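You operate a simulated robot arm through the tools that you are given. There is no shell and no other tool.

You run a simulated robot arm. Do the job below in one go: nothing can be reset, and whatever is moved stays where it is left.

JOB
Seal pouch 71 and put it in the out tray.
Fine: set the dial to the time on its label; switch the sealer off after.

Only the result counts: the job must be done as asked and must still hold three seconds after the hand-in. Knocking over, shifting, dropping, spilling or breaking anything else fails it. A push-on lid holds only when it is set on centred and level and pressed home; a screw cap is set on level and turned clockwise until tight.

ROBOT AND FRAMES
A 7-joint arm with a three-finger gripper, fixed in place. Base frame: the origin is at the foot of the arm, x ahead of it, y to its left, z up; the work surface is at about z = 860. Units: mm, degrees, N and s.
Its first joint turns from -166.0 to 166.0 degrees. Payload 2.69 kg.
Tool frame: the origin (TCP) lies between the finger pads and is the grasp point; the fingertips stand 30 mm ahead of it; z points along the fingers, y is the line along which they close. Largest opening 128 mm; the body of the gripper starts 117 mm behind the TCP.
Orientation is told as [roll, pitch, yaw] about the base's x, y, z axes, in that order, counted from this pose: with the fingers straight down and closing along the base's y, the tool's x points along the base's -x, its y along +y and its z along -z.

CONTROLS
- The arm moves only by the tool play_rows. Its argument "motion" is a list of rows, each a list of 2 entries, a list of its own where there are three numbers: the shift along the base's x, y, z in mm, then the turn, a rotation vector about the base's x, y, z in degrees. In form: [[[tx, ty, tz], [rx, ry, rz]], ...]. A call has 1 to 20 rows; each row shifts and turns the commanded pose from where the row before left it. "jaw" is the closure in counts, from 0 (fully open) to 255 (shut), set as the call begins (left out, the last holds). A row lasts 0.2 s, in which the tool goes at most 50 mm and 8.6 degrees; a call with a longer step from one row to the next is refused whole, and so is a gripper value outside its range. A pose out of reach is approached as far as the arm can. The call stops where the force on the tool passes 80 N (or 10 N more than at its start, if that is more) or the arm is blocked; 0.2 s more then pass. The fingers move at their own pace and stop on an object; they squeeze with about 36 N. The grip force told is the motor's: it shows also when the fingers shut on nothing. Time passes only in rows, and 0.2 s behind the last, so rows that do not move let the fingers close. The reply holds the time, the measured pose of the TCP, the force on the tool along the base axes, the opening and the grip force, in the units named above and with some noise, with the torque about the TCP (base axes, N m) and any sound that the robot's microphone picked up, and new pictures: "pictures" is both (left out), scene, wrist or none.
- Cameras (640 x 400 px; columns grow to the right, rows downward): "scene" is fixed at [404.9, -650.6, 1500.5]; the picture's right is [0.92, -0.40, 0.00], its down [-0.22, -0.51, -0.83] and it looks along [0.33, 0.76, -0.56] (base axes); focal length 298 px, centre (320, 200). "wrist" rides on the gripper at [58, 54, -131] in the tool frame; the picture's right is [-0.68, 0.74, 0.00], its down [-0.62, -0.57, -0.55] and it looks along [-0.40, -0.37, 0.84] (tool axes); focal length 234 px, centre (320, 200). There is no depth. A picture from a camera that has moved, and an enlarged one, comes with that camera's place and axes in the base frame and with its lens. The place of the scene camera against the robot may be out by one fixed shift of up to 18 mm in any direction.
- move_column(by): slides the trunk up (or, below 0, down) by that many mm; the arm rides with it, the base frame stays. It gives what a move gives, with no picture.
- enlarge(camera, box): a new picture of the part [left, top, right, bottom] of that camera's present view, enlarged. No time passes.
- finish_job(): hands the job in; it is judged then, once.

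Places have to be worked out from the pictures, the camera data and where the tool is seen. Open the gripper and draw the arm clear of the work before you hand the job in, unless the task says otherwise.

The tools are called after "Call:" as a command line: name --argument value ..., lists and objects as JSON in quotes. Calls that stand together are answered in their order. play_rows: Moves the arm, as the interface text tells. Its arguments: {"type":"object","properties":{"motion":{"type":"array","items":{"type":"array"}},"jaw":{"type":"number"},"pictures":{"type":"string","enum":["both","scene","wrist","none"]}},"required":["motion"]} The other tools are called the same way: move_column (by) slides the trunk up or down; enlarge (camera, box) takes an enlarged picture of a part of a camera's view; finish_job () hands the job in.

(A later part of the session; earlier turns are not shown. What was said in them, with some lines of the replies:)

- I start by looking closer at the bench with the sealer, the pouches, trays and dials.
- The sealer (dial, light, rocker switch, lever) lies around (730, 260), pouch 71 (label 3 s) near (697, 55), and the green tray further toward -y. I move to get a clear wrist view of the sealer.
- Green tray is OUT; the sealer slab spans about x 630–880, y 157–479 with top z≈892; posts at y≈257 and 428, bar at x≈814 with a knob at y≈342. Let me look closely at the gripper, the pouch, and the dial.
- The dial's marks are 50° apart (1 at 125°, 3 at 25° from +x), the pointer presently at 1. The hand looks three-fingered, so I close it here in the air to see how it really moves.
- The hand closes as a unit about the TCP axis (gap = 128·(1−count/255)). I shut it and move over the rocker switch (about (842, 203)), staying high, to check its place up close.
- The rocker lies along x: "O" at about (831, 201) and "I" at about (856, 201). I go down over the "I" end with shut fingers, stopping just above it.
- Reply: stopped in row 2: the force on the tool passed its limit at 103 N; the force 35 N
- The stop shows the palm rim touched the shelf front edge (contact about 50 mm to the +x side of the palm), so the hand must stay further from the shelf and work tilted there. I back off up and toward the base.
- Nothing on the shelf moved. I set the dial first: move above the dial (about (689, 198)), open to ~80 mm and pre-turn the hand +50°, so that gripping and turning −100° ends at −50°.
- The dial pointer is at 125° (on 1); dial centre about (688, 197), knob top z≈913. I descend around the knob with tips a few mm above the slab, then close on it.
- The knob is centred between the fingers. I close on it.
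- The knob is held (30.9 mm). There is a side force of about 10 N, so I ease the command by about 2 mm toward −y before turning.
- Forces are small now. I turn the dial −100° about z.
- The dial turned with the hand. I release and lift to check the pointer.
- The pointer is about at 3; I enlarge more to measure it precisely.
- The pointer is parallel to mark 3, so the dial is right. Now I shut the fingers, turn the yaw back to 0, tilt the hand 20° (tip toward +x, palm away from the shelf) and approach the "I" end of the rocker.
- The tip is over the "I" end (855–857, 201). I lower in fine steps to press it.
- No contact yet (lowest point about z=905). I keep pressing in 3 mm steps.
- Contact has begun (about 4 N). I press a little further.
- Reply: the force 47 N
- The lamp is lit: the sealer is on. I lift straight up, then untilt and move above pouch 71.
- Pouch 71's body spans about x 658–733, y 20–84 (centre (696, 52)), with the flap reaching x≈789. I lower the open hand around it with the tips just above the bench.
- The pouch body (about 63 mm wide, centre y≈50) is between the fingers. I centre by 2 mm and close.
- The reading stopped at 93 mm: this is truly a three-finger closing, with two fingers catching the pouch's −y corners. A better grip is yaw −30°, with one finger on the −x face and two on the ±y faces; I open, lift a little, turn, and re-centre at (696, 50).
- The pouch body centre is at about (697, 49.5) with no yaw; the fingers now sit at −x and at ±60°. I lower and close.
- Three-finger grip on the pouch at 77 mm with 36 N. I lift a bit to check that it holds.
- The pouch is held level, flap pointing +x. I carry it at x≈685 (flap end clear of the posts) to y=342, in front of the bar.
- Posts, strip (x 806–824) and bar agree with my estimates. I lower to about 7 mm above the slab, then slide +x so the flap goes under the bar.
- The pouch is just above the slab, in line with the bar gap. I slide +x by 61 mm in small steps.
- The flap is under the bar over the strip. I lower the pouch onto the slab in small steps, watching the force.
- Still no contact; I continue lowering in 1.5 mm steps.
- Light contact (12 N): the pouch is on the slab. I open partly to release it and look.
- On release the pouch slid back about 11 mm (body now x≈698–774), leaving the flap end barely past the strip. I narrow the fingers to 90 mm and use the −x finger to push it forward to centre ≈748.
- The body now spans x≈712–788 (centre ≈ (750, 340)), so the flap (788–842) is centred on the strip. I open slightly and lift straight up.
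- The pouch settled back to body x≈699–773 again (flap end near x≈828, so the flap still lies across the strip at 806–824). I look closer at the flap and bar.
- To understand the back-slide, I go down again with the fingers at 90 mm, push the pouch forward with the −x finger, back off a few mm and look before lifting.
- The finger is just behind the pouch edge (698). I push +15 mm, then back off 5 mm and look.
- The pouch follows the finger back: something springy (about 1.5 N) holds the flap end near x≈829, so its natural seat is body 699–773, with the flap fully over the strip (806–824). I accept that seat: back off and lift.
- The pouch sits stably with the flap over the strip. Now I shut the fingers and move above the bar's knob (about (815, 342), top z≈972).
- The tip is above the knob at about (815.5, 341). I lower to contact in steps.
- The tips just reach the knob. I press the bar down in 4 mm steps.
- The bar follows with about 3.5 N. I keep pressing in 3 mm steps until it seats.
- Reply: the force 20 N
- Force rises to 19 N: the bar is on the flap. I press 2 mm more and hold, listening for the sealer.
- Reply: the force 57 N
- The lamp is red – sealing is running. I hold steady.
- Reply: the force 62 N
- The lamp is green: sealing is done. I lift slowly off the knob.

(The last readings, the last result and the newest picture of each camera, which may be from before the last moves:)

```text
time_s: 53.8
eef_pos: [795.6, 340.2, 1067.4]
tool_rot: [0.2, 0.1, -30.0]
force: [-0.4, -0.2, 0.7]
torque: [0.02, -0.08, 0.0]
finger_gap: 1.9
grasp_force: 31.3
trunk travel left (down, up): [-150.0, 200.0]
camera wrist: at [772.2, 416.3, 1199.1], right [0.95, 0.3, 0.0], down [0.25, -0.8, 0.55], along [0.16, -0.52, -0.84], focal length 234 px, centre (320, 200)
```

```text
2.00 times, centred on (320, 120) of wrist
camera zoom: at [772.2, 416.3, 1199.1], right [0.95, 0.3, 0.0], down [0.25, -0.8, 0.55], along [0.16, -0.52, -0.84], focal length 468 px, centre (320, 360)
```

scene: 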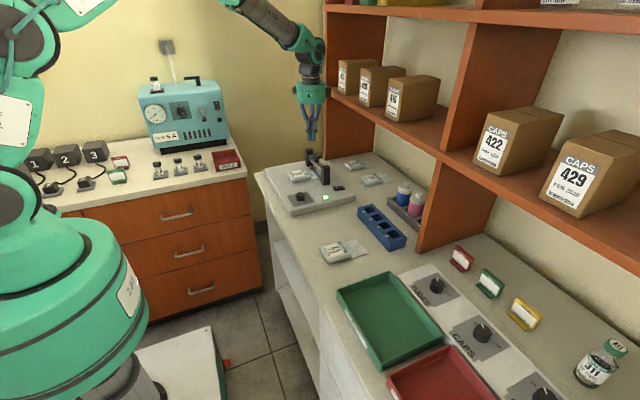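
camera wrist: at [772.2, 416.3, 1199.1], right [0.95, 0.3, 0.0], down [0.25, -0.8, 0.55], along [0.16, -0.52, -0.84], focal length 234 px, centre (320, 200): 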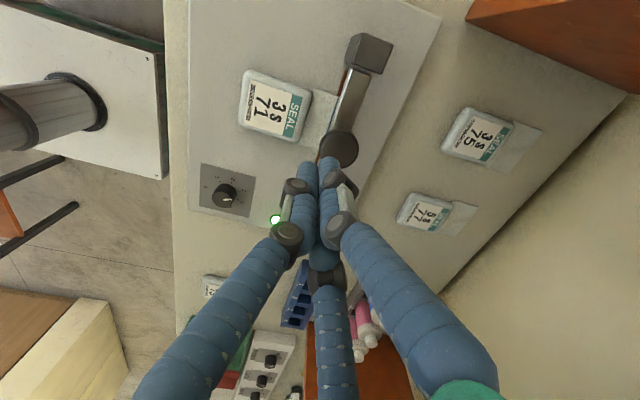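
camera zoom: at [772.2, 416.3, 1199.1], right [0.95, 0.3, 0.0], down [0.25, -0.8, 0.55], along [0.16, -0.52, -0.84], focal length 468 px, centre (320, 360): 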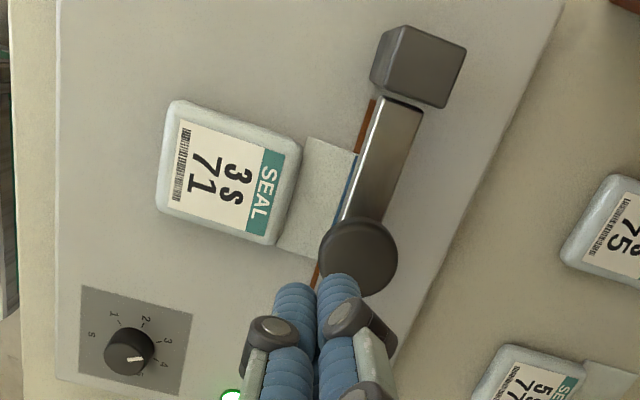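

A seal band is visible on the flap. Now I switch off: go over the "O" end of the rocker (831, 201), yaw 0, tilted 20° as before.

Call:
play_rows --motion '[[[0, -20, 0], [0, 0, 7.5]], [[0, -20, 0], [0, 0, 7.5]], [[0, -20, 0], [0, 0, 7.5]], [[0, -20, 0], [0, 0, 7.5]], [[10, -20, 0], [0, -6.67, 0]], [[11, -20, 0], [0, -6.67, 0]], [[12, -19, 0], [0, -6.67, 0]], [[0, 0, -40], [0, 0, 0]], [[0, 0, -40], [0, 0, 0]], [[0, 0, -35], [0, 0, 0]], [[0, 0, 0], [0, 0, 0]]]' --pictures "both"

Call:
enlarge --camera "wrist" --box '[220, 60, 420, 220]'

Call:
enlarge --camera "scene" --box '[290, 110, 380, 210]'

```text
time_s: 56.2
eef_pos: [826.5, 202.3, 950.0]
tool_rot: [-0.1, -19.8, -0.1]
force: [0.8, 0.6, 0.6]
torque: [-0.03, 0.04, 0.02]
finger_gap: 2.2
grasp_force: 31.8
trunk travel left (down, up): [-150.0, 200.0]
camera wrist: at [728.7, 257.2, 1054.3], right [0.64, 0.74, 0.23], down [0.39, -0.57, 0.72], along [0.66, -0.37, -0.65], focal length 234 px, centre (320, 200)
```

scene: 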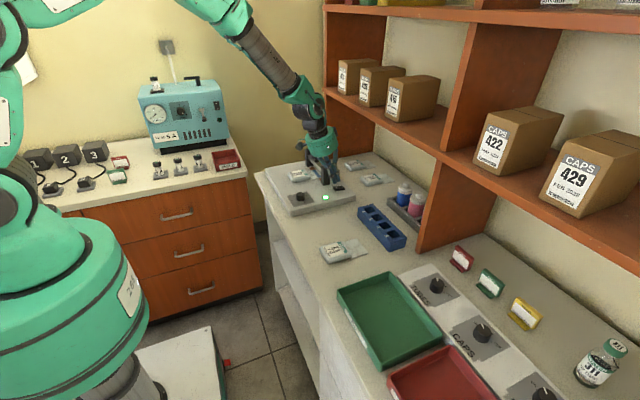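
wrist: 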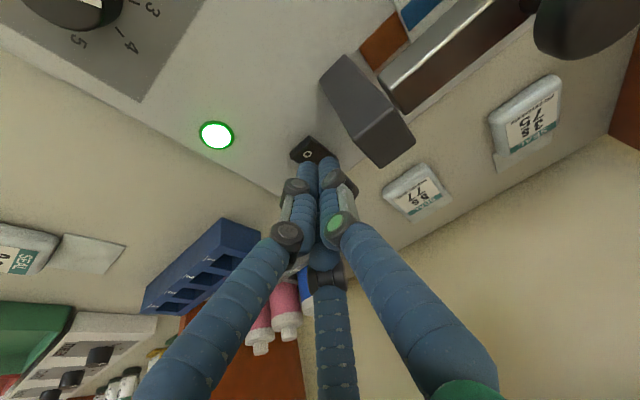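

```text
2.50 times, centred on (320, 140) of wrist
camera zoom: at [728.7, 257.2, 1054.3], right [0.64, 0.74, 0.23], down [0.39, -0.57, 0.72], along [0.66, -0.37, -0.65], focal length 585 px, centre (320, 350)
```

zoom: 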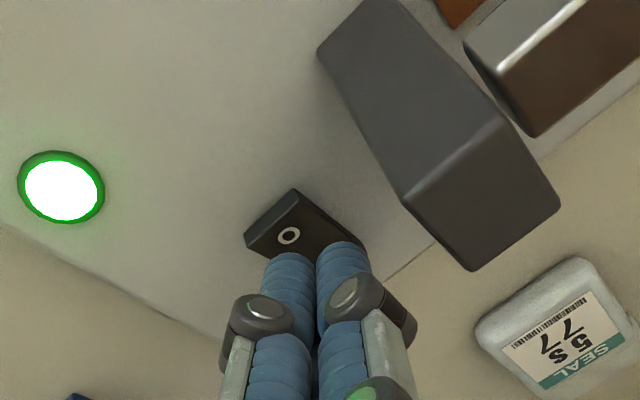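

```text
4.00 times, centred on (335, 160) of scene
camera zoom: at [404.9, -650.6, 1500.5], right [0.92, -0.4, 0.0], down [-0.22, -0.51, -0.83], along [0.33, 0.76, -0.56], focal length 1193 px, centre (260, 360)
```

zoom: 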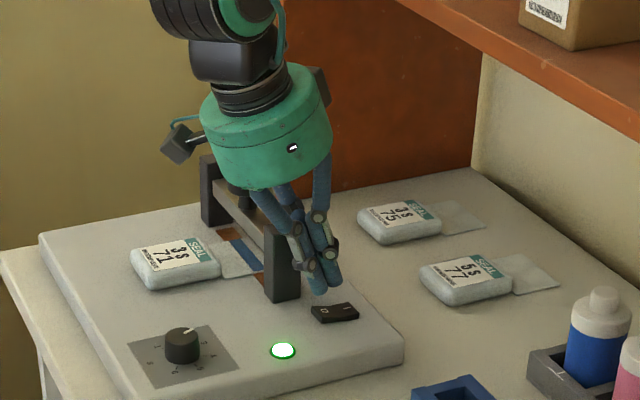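

The tip is above the "O" end. I press down in small steps.

Call:
play_rows --motion '[[[0, 0, -10], [0, 0, 0]], [[0, 0, -6], [0, 0, 0]], [[0, 0, -3], [0, 0, 0]], [[0, 0, -2], [0, 0, 0]], [[0, 0, 0], [0, 0, 0]]]' --pictures "scene"

Call:
enlarge --camera "scene" --box '[290, 120, 380, 210]'

```text
time_s: 57.4
eef_pos: [828.0, 201.8, 929.9]
tool_rot: [0.0, -19.7, 0.0]
force: [-1.0, -0.6, 1.2]
torque: [0.02, 0.01, -0.01]
finger_gap: 2.3
grasp_force: 31.6
trunk travel left (down, up): [-150.0, 200.0]
```

scene: 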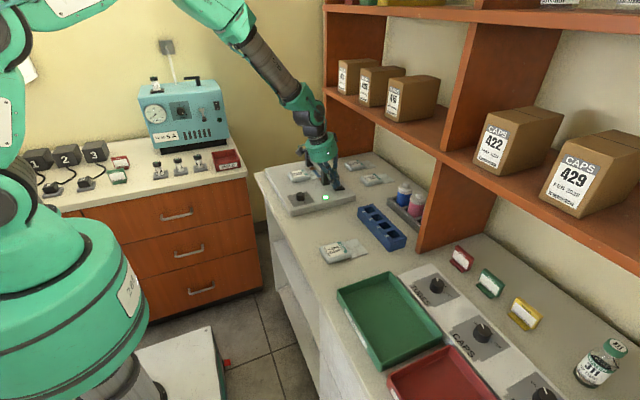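

```text
4.44 times, centred on (335, 165) of scene
camera zoom: at [404.9, -650.6, 1500.5], right [0.92, -0.4, 0.0], down [-0.22, -0.51, -0.83], along [0.33, 0.76, -0.56], focal length 1325 px, centre (253, 356)
```

zoom: 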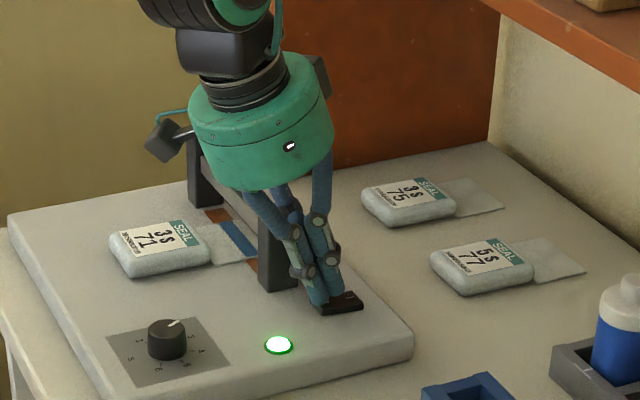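

Call:
play_rows --motion '[[[0, 0, -2], [0, 0, 0]], [[0, 0, -2], [0, 0, 0]], [[0, 0, -1.5], [0, 0, 0]], [[0, 0, 0], [0, 0, 0]]]' --pictures "scene"

Call:
enlarge --camera "scene" --box '[290, 120, 380, 210]'

```text
time_s: 58.4
eef_pos: [827.1, 201.9, 924.7]
tool_rot: [0.1, -19.9, 0.0]
force: [-6.0, 1.2, 13.3]
torque: [-0.07, 0.22, -0.12]
finger_gap: 2.4
grasp_force: 31.1
trunk travel left (down, up): [-150.0, 200.0]
```

scene: 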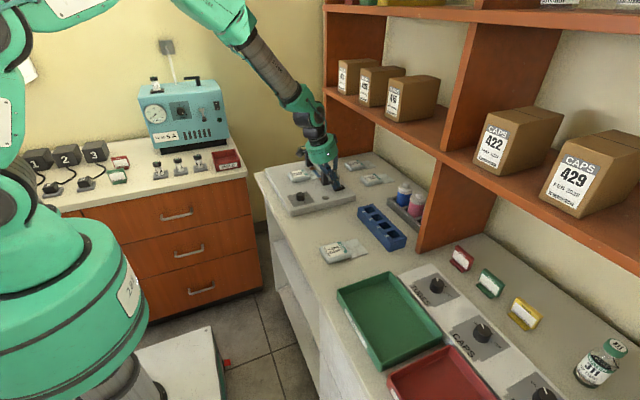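

```text
4.44 times, centred on (335, 165) of scene
camera zoom: at [404.9, -650.6, 1500.5], right [0.92, -0.4, 0.0], down [-0.22, -0.51, -0.83], along [0.33, 0.76, -0.56], focal length 1325 px, centre (253, 356)
```

zoom: 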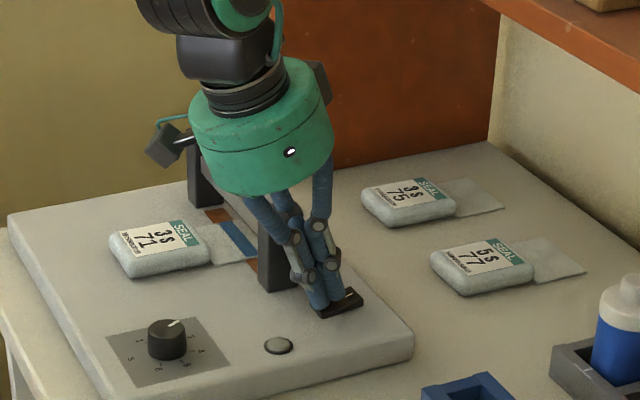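

The lamp is out: the sealer is off. I lift, untilt, turn to yaw −30° and go above the pouch.

Call:
play_rows --motion '[[[0, 0, 15], [0, 0, 0]], [[0, 0, 40], [0, 0, 0]], [[-3, 0, 45], [0, 0, 0]], [[-15, 15, 30], [0, 6.67, 0]], [[-15, 15, 5], [0, 6.67, 0]], [[-15, 20, 0], [0, 6.67, 0]], [[-15, 22, 0], [0, 0, -7.5]], [[-15, 22, 0], [0, 0, -7.5]], [[-14, 22, 0], [0, 0, -7.5]], [[0, 23, 0], [0, 0, -7.5]], [[0, 0, 0], [0, 0, 0]]]' --pictures "none"

Call:
play_rows --motion '[[[0, 0, 0], [0, 0, 0]], [[0, 0, 0], [0, 0, 0]]]' --jaw 45 --pictures "both"

Call:
enlarge --camera "wrist" --box '[220, 20, 460, 220]'

```text
time_s: 60.8
eef_pos: [736.4, 342.1, 1059.0]
tool_rot: [0.0, 0.2, -30.1]
force: [-0.2, -0.5, -0.7]
torque: [-0.02, 0.03, 0.0]
finger_gap: 2.1
grasp_force: 31.4
trunk travel left (down, up): [-150.0, 200.0]
```

```text
time_s: 61.4
eef_pos: [736.7, 341.3, 1059.0]
tool_rot: [0.0, 0.2, -30.1]
force: [0.1, 0.2, 0.4]
torque: [0.0, -0.02, 0.0]
finger_gap: 105.4
grasp_force: 0.0
trunk travel left (down, up): [-150.0, 200.0]
camera wrist: at [714.1, 416.9, 1190.8], right [0.95, 0.3, 0.0], down [0.25, -0.8, 0.55], along [0.16, -0.52, -0.84], focal length 234 px, centre (320, 200)
```

scene: 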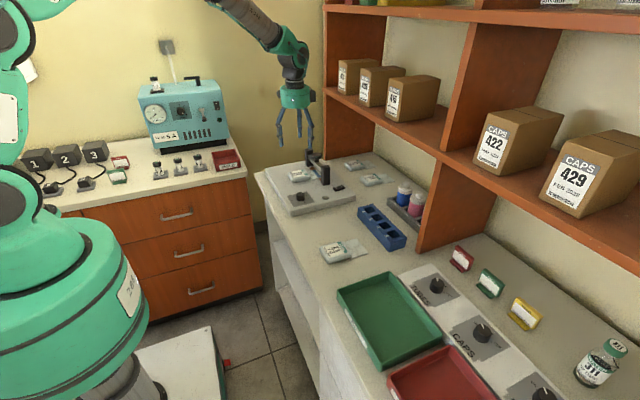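
wrist: 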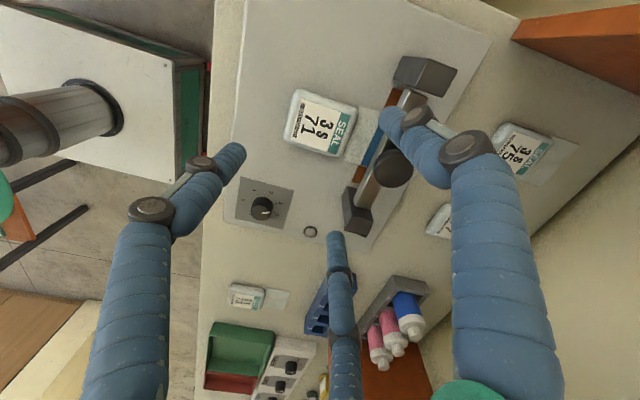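

```text
2.00 times, centred on (340, 120) of wrist
camera zoom: at [714.1, 416.9, 1190.8], right [0.95, 0.3, 0.0], down [0.25, -0.8, 0.55], along [0.16, -0.52, -0.84], focal length 468 px, centre (280, 360)
```

zoom: 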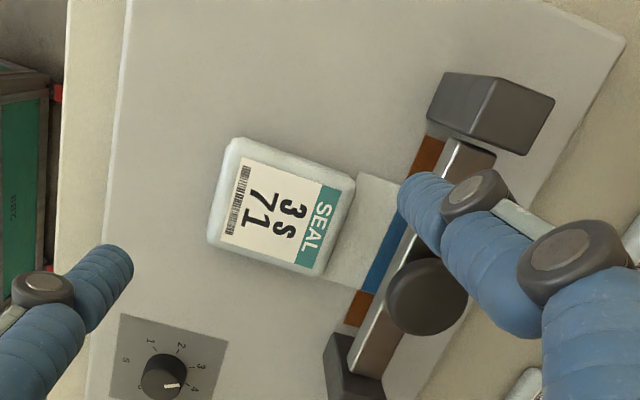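

Pouch centre is (737, 342), right under the hand. I descend and grip it.

Call:
play_rows --motion '[[[0, 0, -40], [0, 0, 0]], [[0.3, 0, -40], [0, 0, 0]], [[0, 0, -30], [0, 0, 0]], [[0, 0, -15], [0, 0, 0]], [[0, 0, -5], [0, 0, 0]], [[0, 0, 0], [0, 0, 0]]]' --pictures "none"

Call:
play_rows --motion '[[[0, 0, 0], [0, 0, 0]], [[0, 0, 0], [0, 0, 0]], [[0, 0, 0], [0, 0, 0]], [[0, 0, 0], [0, 0, 0]]]' --jaw 255 --pictures "both"

Call:
enlarge --camera "wrist" --box '[220, 60, 500, 260]'

Call:
enlarge --camera "scene" --box '[270, 110, 360, 200]'

```text
time_s: 62.8
eef_pos: [737.6, 341.9, 930.4]
tool_rot: [0.0, 0.3, -30.0]
force: [0.1, 0.0, 0.2]
torque: [-0.04, 0.0, 0.01]
finger_gap: 105.4
grasp_force: 0.1
trunk travel left (down, up): [-150.0, 200.0]
```

```text
time_s: 63.8
eef_pos: [737.0, 341.2, 930.3]
tool_rot: [0.0, 0.2, -30.0]
force: [-2.4, -0.9, 2.4]
torque: [-0.05, 0.13, -0.02]
finger_gap: 77.5
grasp_force: 35.9
trunk travel left (down, up): [-150.0, 200.0]
camera wrist: at [714.5, 416.6, 1061.9], right [0.95, 0.3, 0.0], down [0.25, -0.8, 0.55], along [0.16, -0.52, -0.84], focal length 234 px, centre (320, 200)
```

scene: 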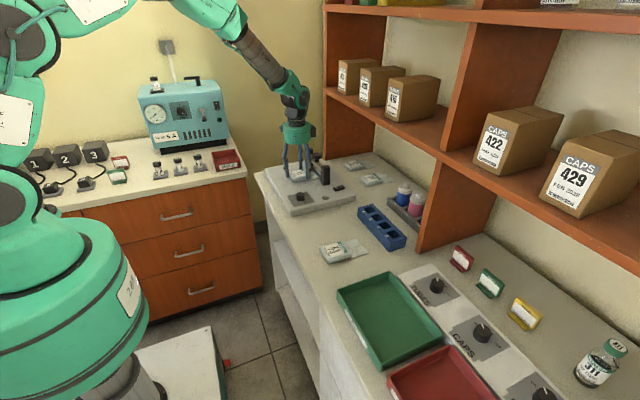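
wrist: 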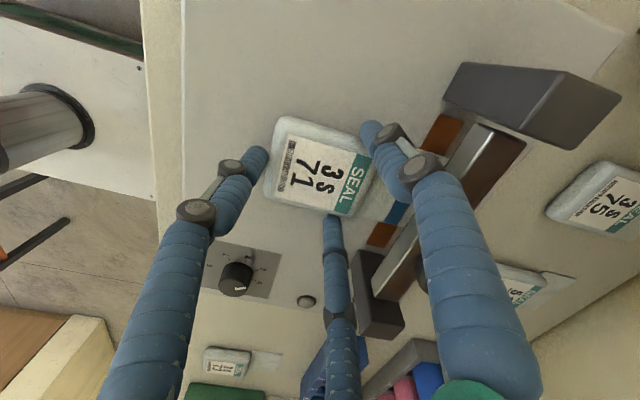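

```text
2.00 times, centred on (360, 160) of wrist
camera zoom: at [714.5, 416.6, 1061.9], right [0.95, 0.3, 0.0], down [0.25, -0.8, 0.55], along [0.16, -0.52, -0.84], focal length 468 px, centre (240, 280)
```

zoom: 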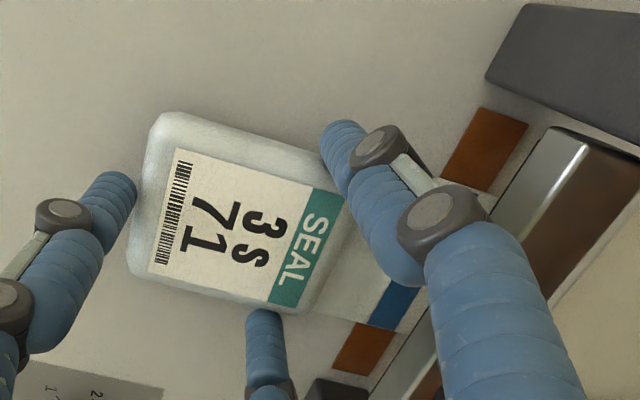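

```text
4.44 times, centred on (315, 155) of scene
camera zoom: at [404.9, -650.6, 1500.5], right [0.92, -0.4, 0.0], down [-0.22, -0.51, -0.83], along [0.33, 0.76, -0.56], focal length 1325 px, centre (342, 400)
```

zoom: 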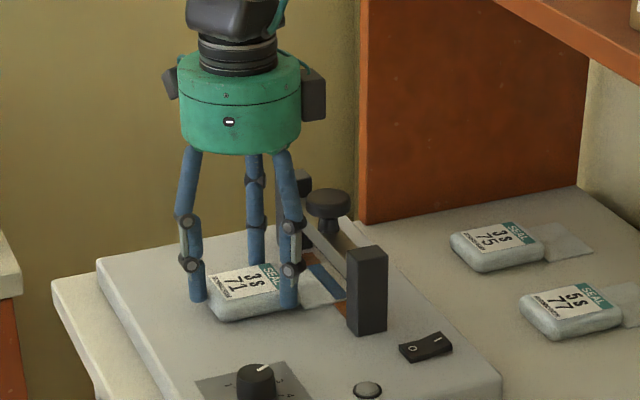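

Gripped (77.5 mm). I raise 4 mm, draw it out from under the bar toward −x, then lift.

Call:
play_rows --motion '[[[0, 0, 4], [0, 0, 0]], [[-12, 0, 1], [0, 0, 0]], [[-12, 0, 0], [0, 0, 0]], [[-13, 0, 0], [0, 0, 0]], [[-13, 0, 0], [0, 0, 0]], [[-13, 0, 0], [0, 0, 0]], [[0, 0, 25], [0, 0, 0]], [[0, 0, 30], [0, 0, 0]], [[0, 0, 0], [0, 0, 0]]]' --pictures "both"

Call:
enlarge --camera "wrist" --box '[220, 60, 500, 260]'

Call:
enlarge --camera "scene" --box '[250, 90, 360, 210]'

```text
time_s: 65.8
eef_pos: [672.3, 340.8, 989.9]
tool_rot: [0.0, 0.2, -30.0]
force: [0.1, -0.3, -0.3]
torque: [0.01, -0.03, 0.0]
finger_gap: 77.2
grasp_force: 35.5
trunk travel left (down, up): [-150.0, 200.0]
camera wrist: at [649.6, 416.2, 1121.3], right [0.95, 0.3, 0.0], down [0.25, -0.8, 0.55], along [0.16, -0.52, -0.84], focal length 234 px, centre (320, 200)
```

scene: 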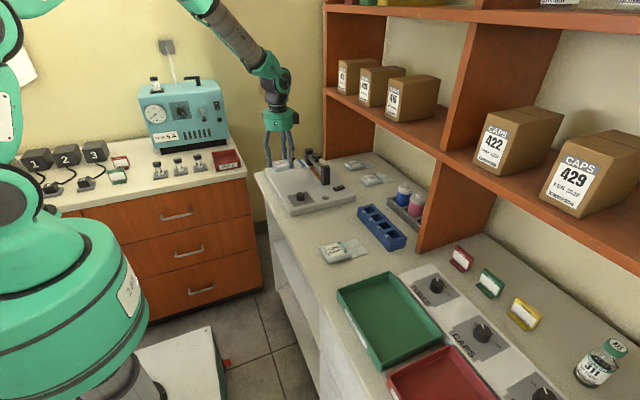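
wrist: 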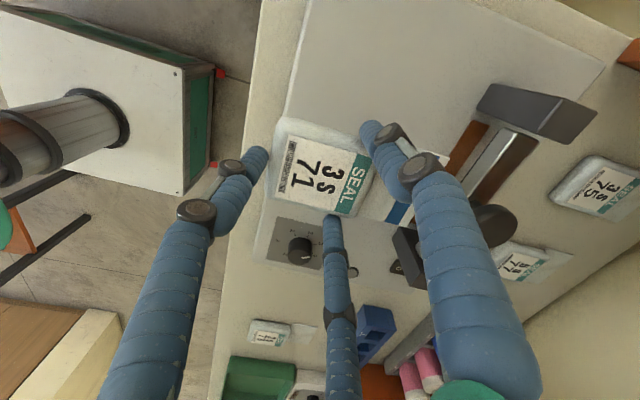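

```text
2.00 times, centred on (360, 160) of wrist
camera zoom: at [649.6, 416.2, 1121.3], right [0.95, 0.3, 0.0], down [0.25, -0.8, 0.55], along [0.16, -0.52, -0.84], focal length 468 px, centre (240, 280)
```

zoom: 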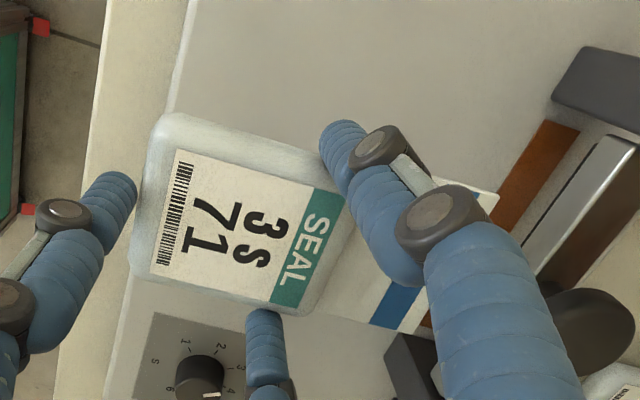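

```text
3.33 times, centred on (305, 150) of scene
camera zoom: at [404.9, -650.6, 1500.5], right [0.92, -0.4, 0.0], down [-0.22, -0.51, -0.83], along [0.33, 0.76, -0.56], focal length 994 px, centre (370, 367)
```

zoom: 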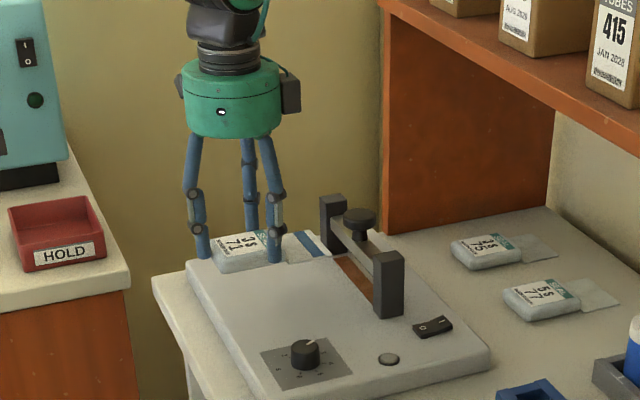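

The sealed pouch is free and held. I carry it toward the OUT tray (rim about x 626–778, y −416…−202), turning it +90° so its long side lies along the tray's length.

Call:
play_rows --motion '[[[1.5, -33, 2], [0, 0, 4.5]], [[1.5, -33, 0], [0, 0, 4.5]], [[1.5, -33, 0], [0, 0, 4.5]], [[1.5, -33, 0], [0, 0, 4.5]], [[1.5, -33, 0], [0, 0, 4.5]], [[1.5, -33, 0], [0, 0, 4.5]], [[1.5, -33, 0], [0, 0, 4.5]], [[1.5, -33, 0], [0, 0, 4.5]], [[1.5, -33, 0], [0, 0, 4.5]], [[1.5, -33, 0], [0, 0, 4.5]], [[1.5, -33, 0], [0, 0, 4.5]], [[1.5, -33, 0], [0, 0, 4.5]]]' --pictures "scene"

Call:
play_rows --motion '[[[1.5, -33, 0], [0, 0, 4.5]], [[1.5, -33, 0], [0, 0, 4.5]], [[1.5, -33, 0], [0, 0, 4.5]], [[1.5, -33, 0], [0, 0, 4.5]], [[1.5, -33, 0], [0, 0, 4.5]], [[1.5, -33, 0], [0, 0, 4.5]], [[1.5, -33, 0], [0, 0, 4.5]], [[1, -36, 0], [0, 0, 4.5]], [[0, 0, 0], [0, 0, 0]]]' --pictures "both"

Call:
enlarge --camera "wrist" --box '[140, 20, 500, 260]'

Call:
enlarge --camera "scene" --box '[320, 180, 500, 380]'

```text
time_s: 68.4
eef_pos: [689.9, -54.9, 990.9]
tool_rot: [0.0, 0.2, 23.9]
force: [0.7, 0.9, -1.1]
torque: [-0.02, 0.0, 0.0]
finger_gap: 76.7
grasp_force: 36.2
trunk travel left (down, up): [-150.0, 200.0]
```

scene: 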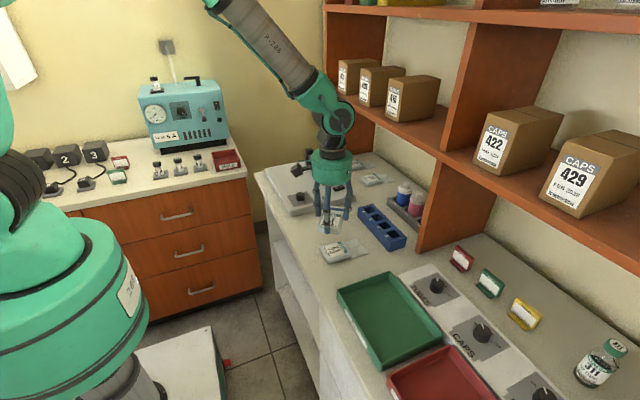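

```text
time_s: 70.4
eef_pos: [704.3, -322.5, 991.2]
tool_rot: [0.1, 0.2, 60.0]
force: [0.2, -0.6, -0.4]
torque: [0.03, -0.01, 0.03]
finger_gap: 76.8
grasp_force: 36.3
trunk travel left (down, up): [-150.0, 200.0]
camera wrist: at [629.3, -346.1, 1123.2], right [-0.3, 0.95, 0.0], down [0.8, 0.25, 0.55], along [0.52, 0.16, -0.84], focal length 234 px, centre (320, 200)
```

scene: 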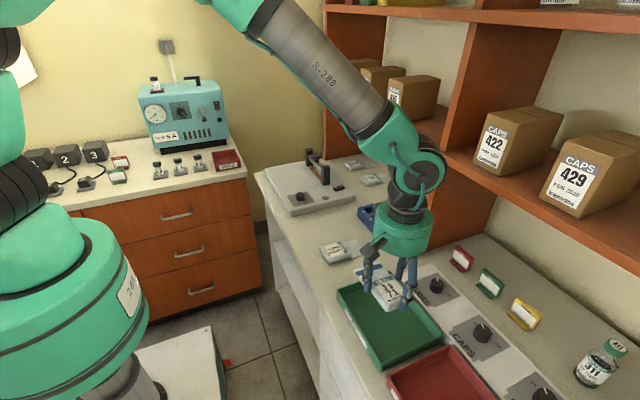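
wrist: 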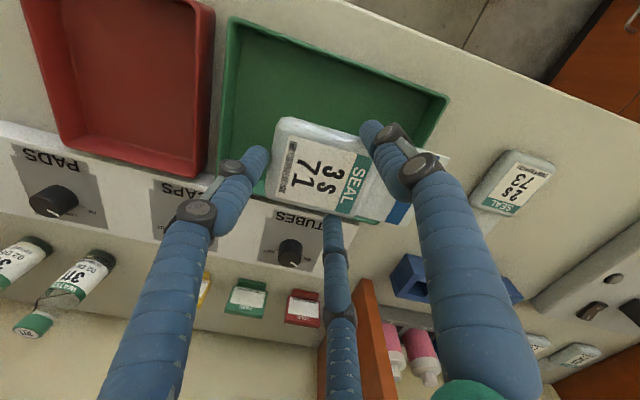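

```text
1.67 times, centred on (320, 140) of wrist
camera zoom: at [629.3, -346.1, 1123.2], right [-0.3, 0.95, 0.0], down [0.8, 0.25, 0.55], along [0.52, 0.16, -0.84], focal length 390 px, centre (320, 300)
```

zoom: 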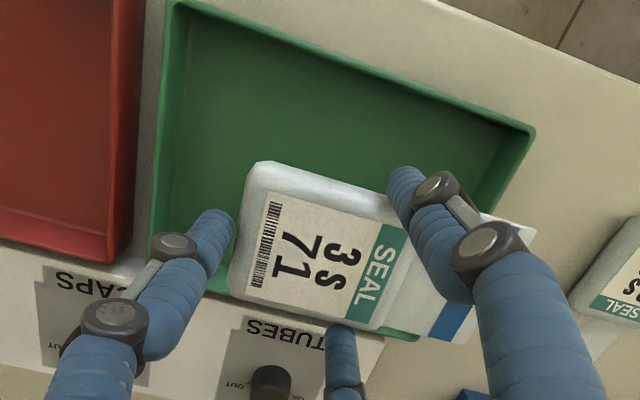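

```text
2.00 times, centred on (410, 280) of scene
camera zoom: at [404.9, -650.6, 1500.5], right [0.92, -0.4, 0.0], down [-0.22, -0.51, -0.83], along [0.33, 0.76, -0.56], focal length 596 px, centre (140, 40)
```

zoom: 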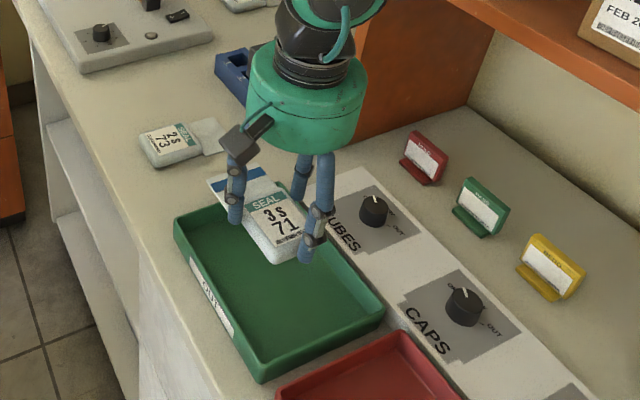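

The tray measures about x 632–780, y −420…−219 here. I shift to (706, −338) so the whole pouch with flap fits inside, and lower toward the floor.

Call:
play_rows --motion '[[[1, -14.5, 0], [0, 0, 0]], [[0, 0, -25], [0, 0, 0]], [[0, 0, -20], [0, 0, 0]], [[0, 0, 0], [0, 0, 0]]]' --pictures "both"

Call:
enlarge --camera "wrist" --box '[140, 20, 500, 260]'

Call:
enlarge --camera "scene" --box '[320, 200, 480, 380]'

```text
time_s: 71.4
eef_pos: [704.7, -336.5, 947.5]
tool_rot: [0.2, 0.2, 60.0]
force: [0.3, -0.2, -2.2]
torque: [0.01, 0.05, -0.02]
finger_gap: 76.9
grasp_force: 35.6
trunk travel left (down, up): [-150.0, 200.0]
camera wrist: at [630.0, -359.7, 1078.5], right [-0.3, 0.95, 0.0], down [0.8, 0.25, 0.55], along [0.52, 0.16, -0.84], focal length 234 px, centre (320, 200)
```

scene: 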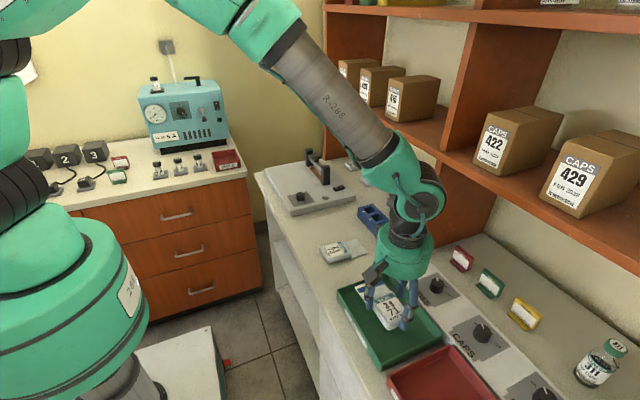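
wrist: 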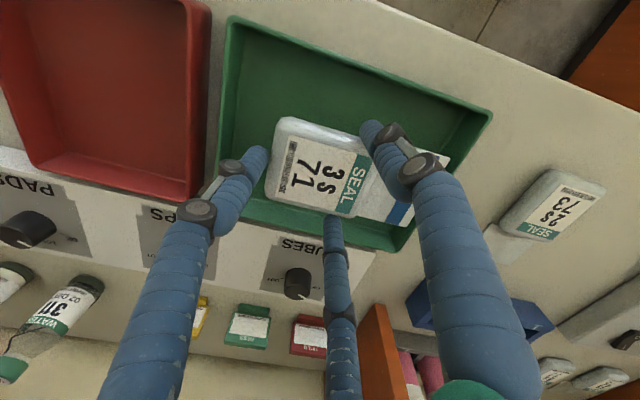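

```text
1.67 times, centred on (320, 140) of wrist
camera zoom: at [630.0, -359.7, 1078.5], right [-0.3, 0.95, 0.0], down [0.8, 0.25, 0.55], along [0.52, 0.16, -0.84], focal length 390 px, centre (320, 300)
```

zoom: 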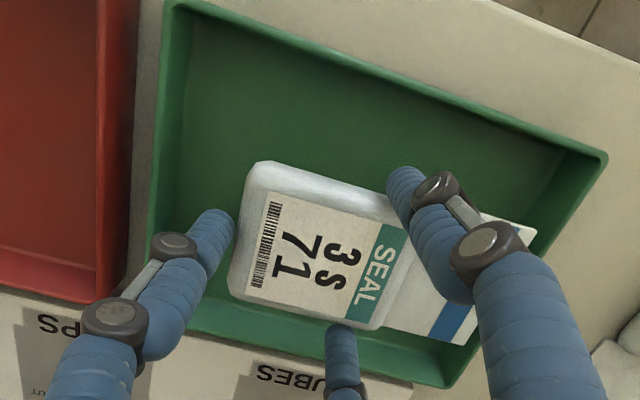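

```text
2.22 times, centred on (400, 290) of scene
camera zoom: at [404.9, -650.6, 1500.5], right [0.92, -0.4, 0.0], down [-0.22, -0.51, -0.83], along [0.33, 0.76, -0.56], focal length 662 px, centre (142, 0)
```

zoom: 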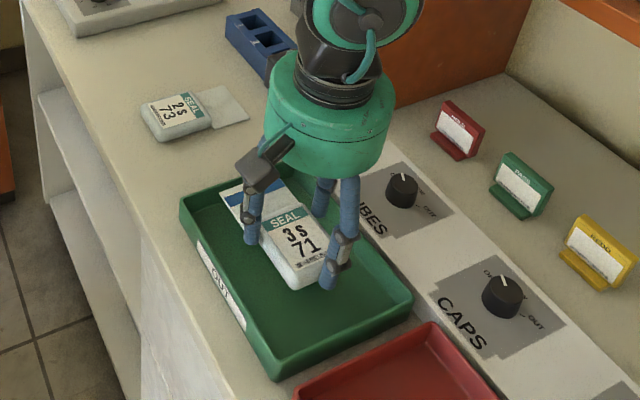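

The pouch is fully over the tray. I lower it to the tray floor, slowing for contact.

Call:
play_rows --motion '[[[0, 0, -20], [0, 0, 0]], [[0, 0, -12], [0, 0, 0]], [[0, 0, -4], [0, 0, 0]], [[0, 0, -2], [0, 0, 0]], [[0, 0, 0], [0, 0, 0]]]' --pictures "none"

```text
time_s: 72.6
eef_pos: [703.4, -336.6, 907.2]
tool_rot: [-0.1, 0.2, 60.0]
force: [0.5, -0.7, -0.8]
torque: [0.0, -0.02, -0.03]
finger_gap: 76.7
grasp_force: 36.2
trunk travel left (down, up): [-150.0, 200.0]
```

Call:
play_rows --motion '[[[0, 0, -2], [0, 0, 0]], [[0, 0, -2], [0, 0, 0]], [[0, 0, 0], [0, 0, 0]]]' --pictures "none"

```text
time_s: 73.4
eef_pos: [703.3, -336.3, 906.2]
tool_rot: [0.0, 0.2, 60.0]
force: [-0.8, 0.3, 4.7]
torque: [0.14, 0.01, 0.05]
finger_gap: 77.0
grasp_force: 36.1
trunk travel left (down, up): [-150.0, 200.0]
```

Contact with the floor (about 5 N). I open the fingers to release.

Call:
play_rows --motion '[[[0, 0, -1], [0, 0, 0]], [[0, 0, 0], [0, 0, 0]], [[0, 0, 0], [0, 0, 0]]]' --pictures "none"

Call:
play_rows --motion '[[[0, 0, 0], [0, 0, 0]], [[0, 0, 0], [0, 0, 0]], [[0, 0, 0], [0, 0, 0]]]' --jaw 62 --pictures "both"

Call:
enlarge --camera "wrist" --box '[140, 20, 500, 260]'

Call:
enlarge --camera "scene" --box '[320, 200, 480, 380]'

```text
time_s: 74.2
eef_pos: [704.5, -336.2, 904.5]
tool_rot: [-0.1, 0.2, 60.0]
force: [-4.8, -2.8, 18.5]
torque: [0.48, 0.36, 0.18]
finger_gap: 76.7
grasp_force: 36.1
trunk travel left (down, up): [-150.0, 200.0]
```

```text
time_s: 75.0
eef_pos: [704.0, -336.4, 903.1]
tool_rot: [0.1, 0.2, 60.0]
force: [-0.4, 0.4, -0.4]
torque: [-0.01, -0.02, -0.03]
finger_gap: 97.0
grasp_force: 0.0
trunk travel left (down, up): [-150.0, 200.0]
camera wrist: at [629.5, -359.3, 1035.0], right [-0.3, 0.95, 0.0], down [0.8, 0.25, 0.55], along [0.52, 0.16, -0.84], focal length 234 px, centre (320, 200)
```

scene: 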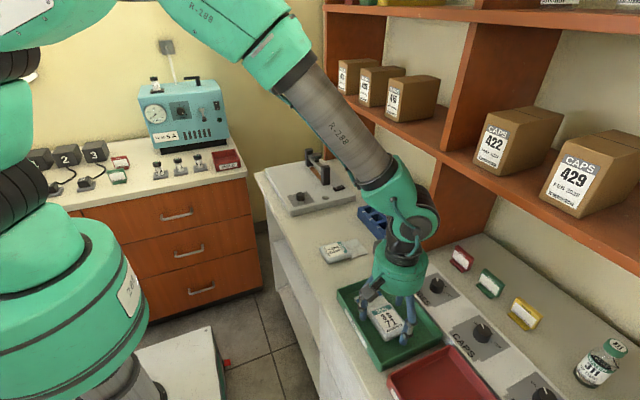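
wrist: 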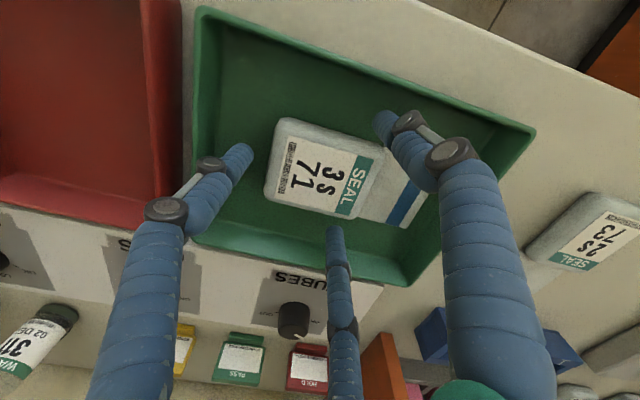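

```text
1.67 times, centred on (320, 140) of wrist
camera zoom: at [629.5, -359.3, 1035.0], right [-0.3, 0.95, 0.0], down [0.8, 0.25, 0.55], along [0.52, 0.16, -0.84], focal length 390 px, centre (320, 300)
```

zoom: 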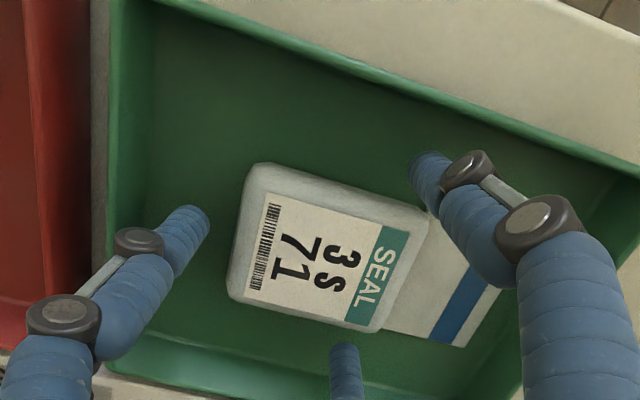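

```text
2.22 times, centred on (400, 290) of scene
camera zoom: at [404.9, -650.6, 1500.5], right [0.92, -0.4, 0.0], down [-0.22, -0.51, -0.83], along [0.33, 0.76, -0.56], focal length 662 px, centre (142, 0)
```

zoom: 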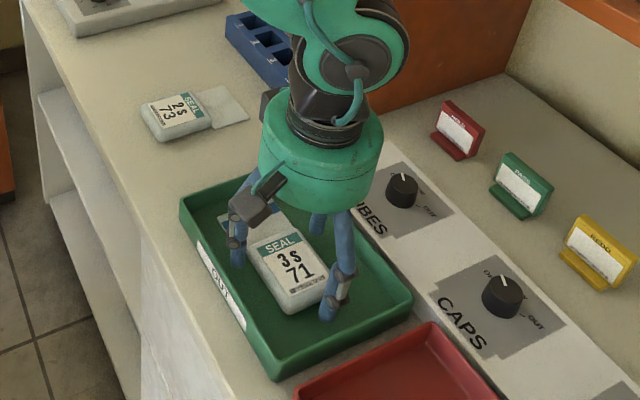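

The pouch lies flat on the tray floor, free of the fingers. I lift straight up, then draw the arm back toward the base and check everything.

Call:
play_rows --motion '[[[0, 0, 10], [0, 0, 0]], [[0, 0, 30], [0, 0, 0]], [[0, 0, 45], [0, 0, 0]], [[0, 0, 45], [0, 0, 0]], [[0, 0, 45], [0, 0, 0]], [[-30, 30, 25], [0, 0, -5]], [[-30, 30, 25], [0, 0, -5]], [[-30, 30, 20], [0, 0, -5]], [[-30, 30, 20], [0, 0, -5]], [[-20, 40, 0], [0, 0, -5]], [[-20, 40, 0], [0, 0, -5]], [[0, 0, 0], [0, 0, 0]]]' --pictures "both"

Call:
enlarge --camera "scene" --box '[320, 230, 500, 390]'

Call:
enlarge --camera "scene" --box '[250, 130, 400, 270]'

```text
time_s: 77.6
eef_pos: [542.7, -134.0, 1172.3]
tool_rot: [0.0, 0.2, 30.0]
force: [0.2, 0.1, -0.3]
torque: [-0.06, -0.02, 0.03]
finger_gap: 96.9
grasp_force: 0.1
trunk travel left (down, up): [-150.0, 200.0]
camera wrist: at [465.9, -116.2, 1303.8], right [0.22, 0.98, 0.0], down [0.82, -0.18, 0.55], along [0.53, -0.12, -0.84], focal length 234 px, centre (320, 200)
```

scene: 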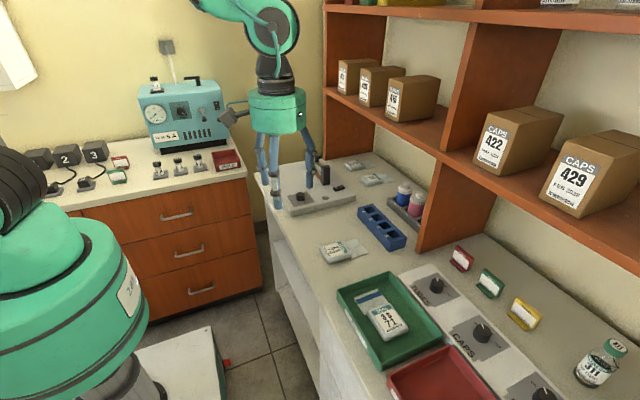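
wrist: 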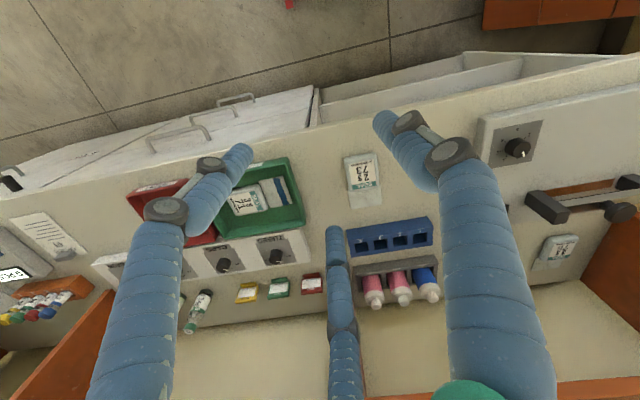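

```text
2.50 times, centred on (410, 310) of scene
camera zoom: at [404.9, -650.6, 1500.5], right [0.92, -0.4, 0.0], down [-0.22, -0.51, -0.83], along [0.33, 0.76, -0.56], focal length 745 px, centre (95, -75)
```

zoom: 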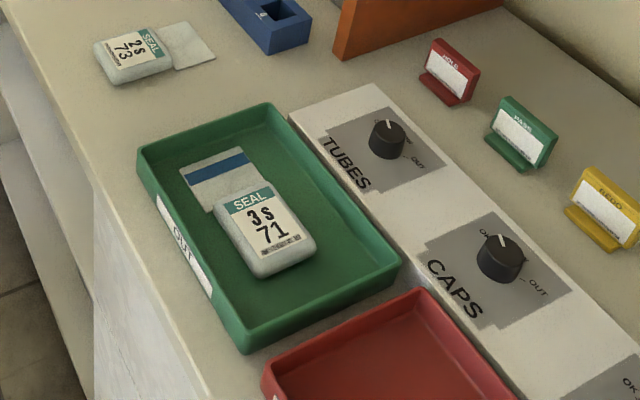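

```text
2.86 times, centred on (325, 200) of scene
camera zoom: at [404.9, -650.6, 1500.5], right [0.92, -0.4, 0.0], down [-0.22, -0.51, -0.83], along [0.33, 0.76, -0.56], focal length 852 px, centre (306, 200)
```

zoom: 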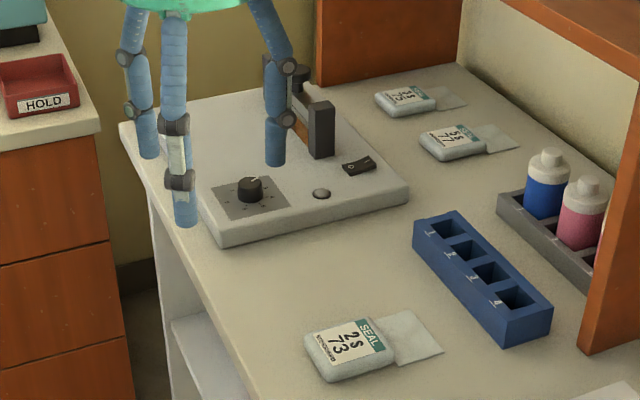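

Pouch 71, with its seal band, lies inside the OUT tray; the lamp is out, the dial is at 3, and nothing else has moved. I open the hand fully, clear of the work, before handing in.

Call:
play_rows --motion '[[[0, 0, 10], [0, 0, 0]], [[0, 0, 10], [0, 0, 0]], [[0, 0, 0], [0, 0, 0]]]' --jaw 0 --pictures "scene"

```text
time_s: 78.4
eef_pos: [543.2, -135.7, 1190.2]
tool_rot: [0.0, 0.1, 29.9]
force: [0.1, 0.4, -0.2]
torque: [-0.01, -0.03, 0.02]
finger_gap: 128.0
grasp_force: 0.1
trunk travel left (down, up): [-150.0, 200.0]
```

scene: 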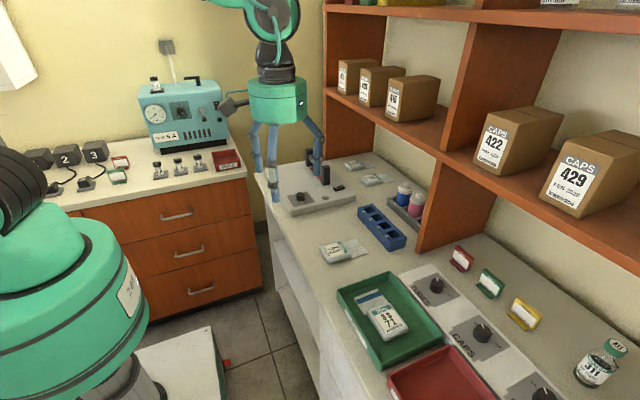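

Everything is in place and the arm is clear, so I hand the job in.

Call:
finish_job

```text
The job is handed in.
```

Pouch 71 is sealed and lying flat in the green OUT tray. I handed the job in; no verdict came back with the hand-in.

- **Dial:** set to 3, matching the 3 s on the pouch label.
- **Seal:** the sealer's lamp went red, then green, under the press. A blue seal band now runs across the flap, nearer its outer end than the middle. The pouch kept settling back from where I pushed it, but the flap still covered the whole strip.
- **Sealer:** switched off after sealing; its lamp is out.
- **Shelf contact:** early on, the hand bumped the front edge of the lower shelf with about 100 N and stopped. The boxes and everything else look unmoved in the pictures.
- **Arm:** gripper fully open and clear of the work.
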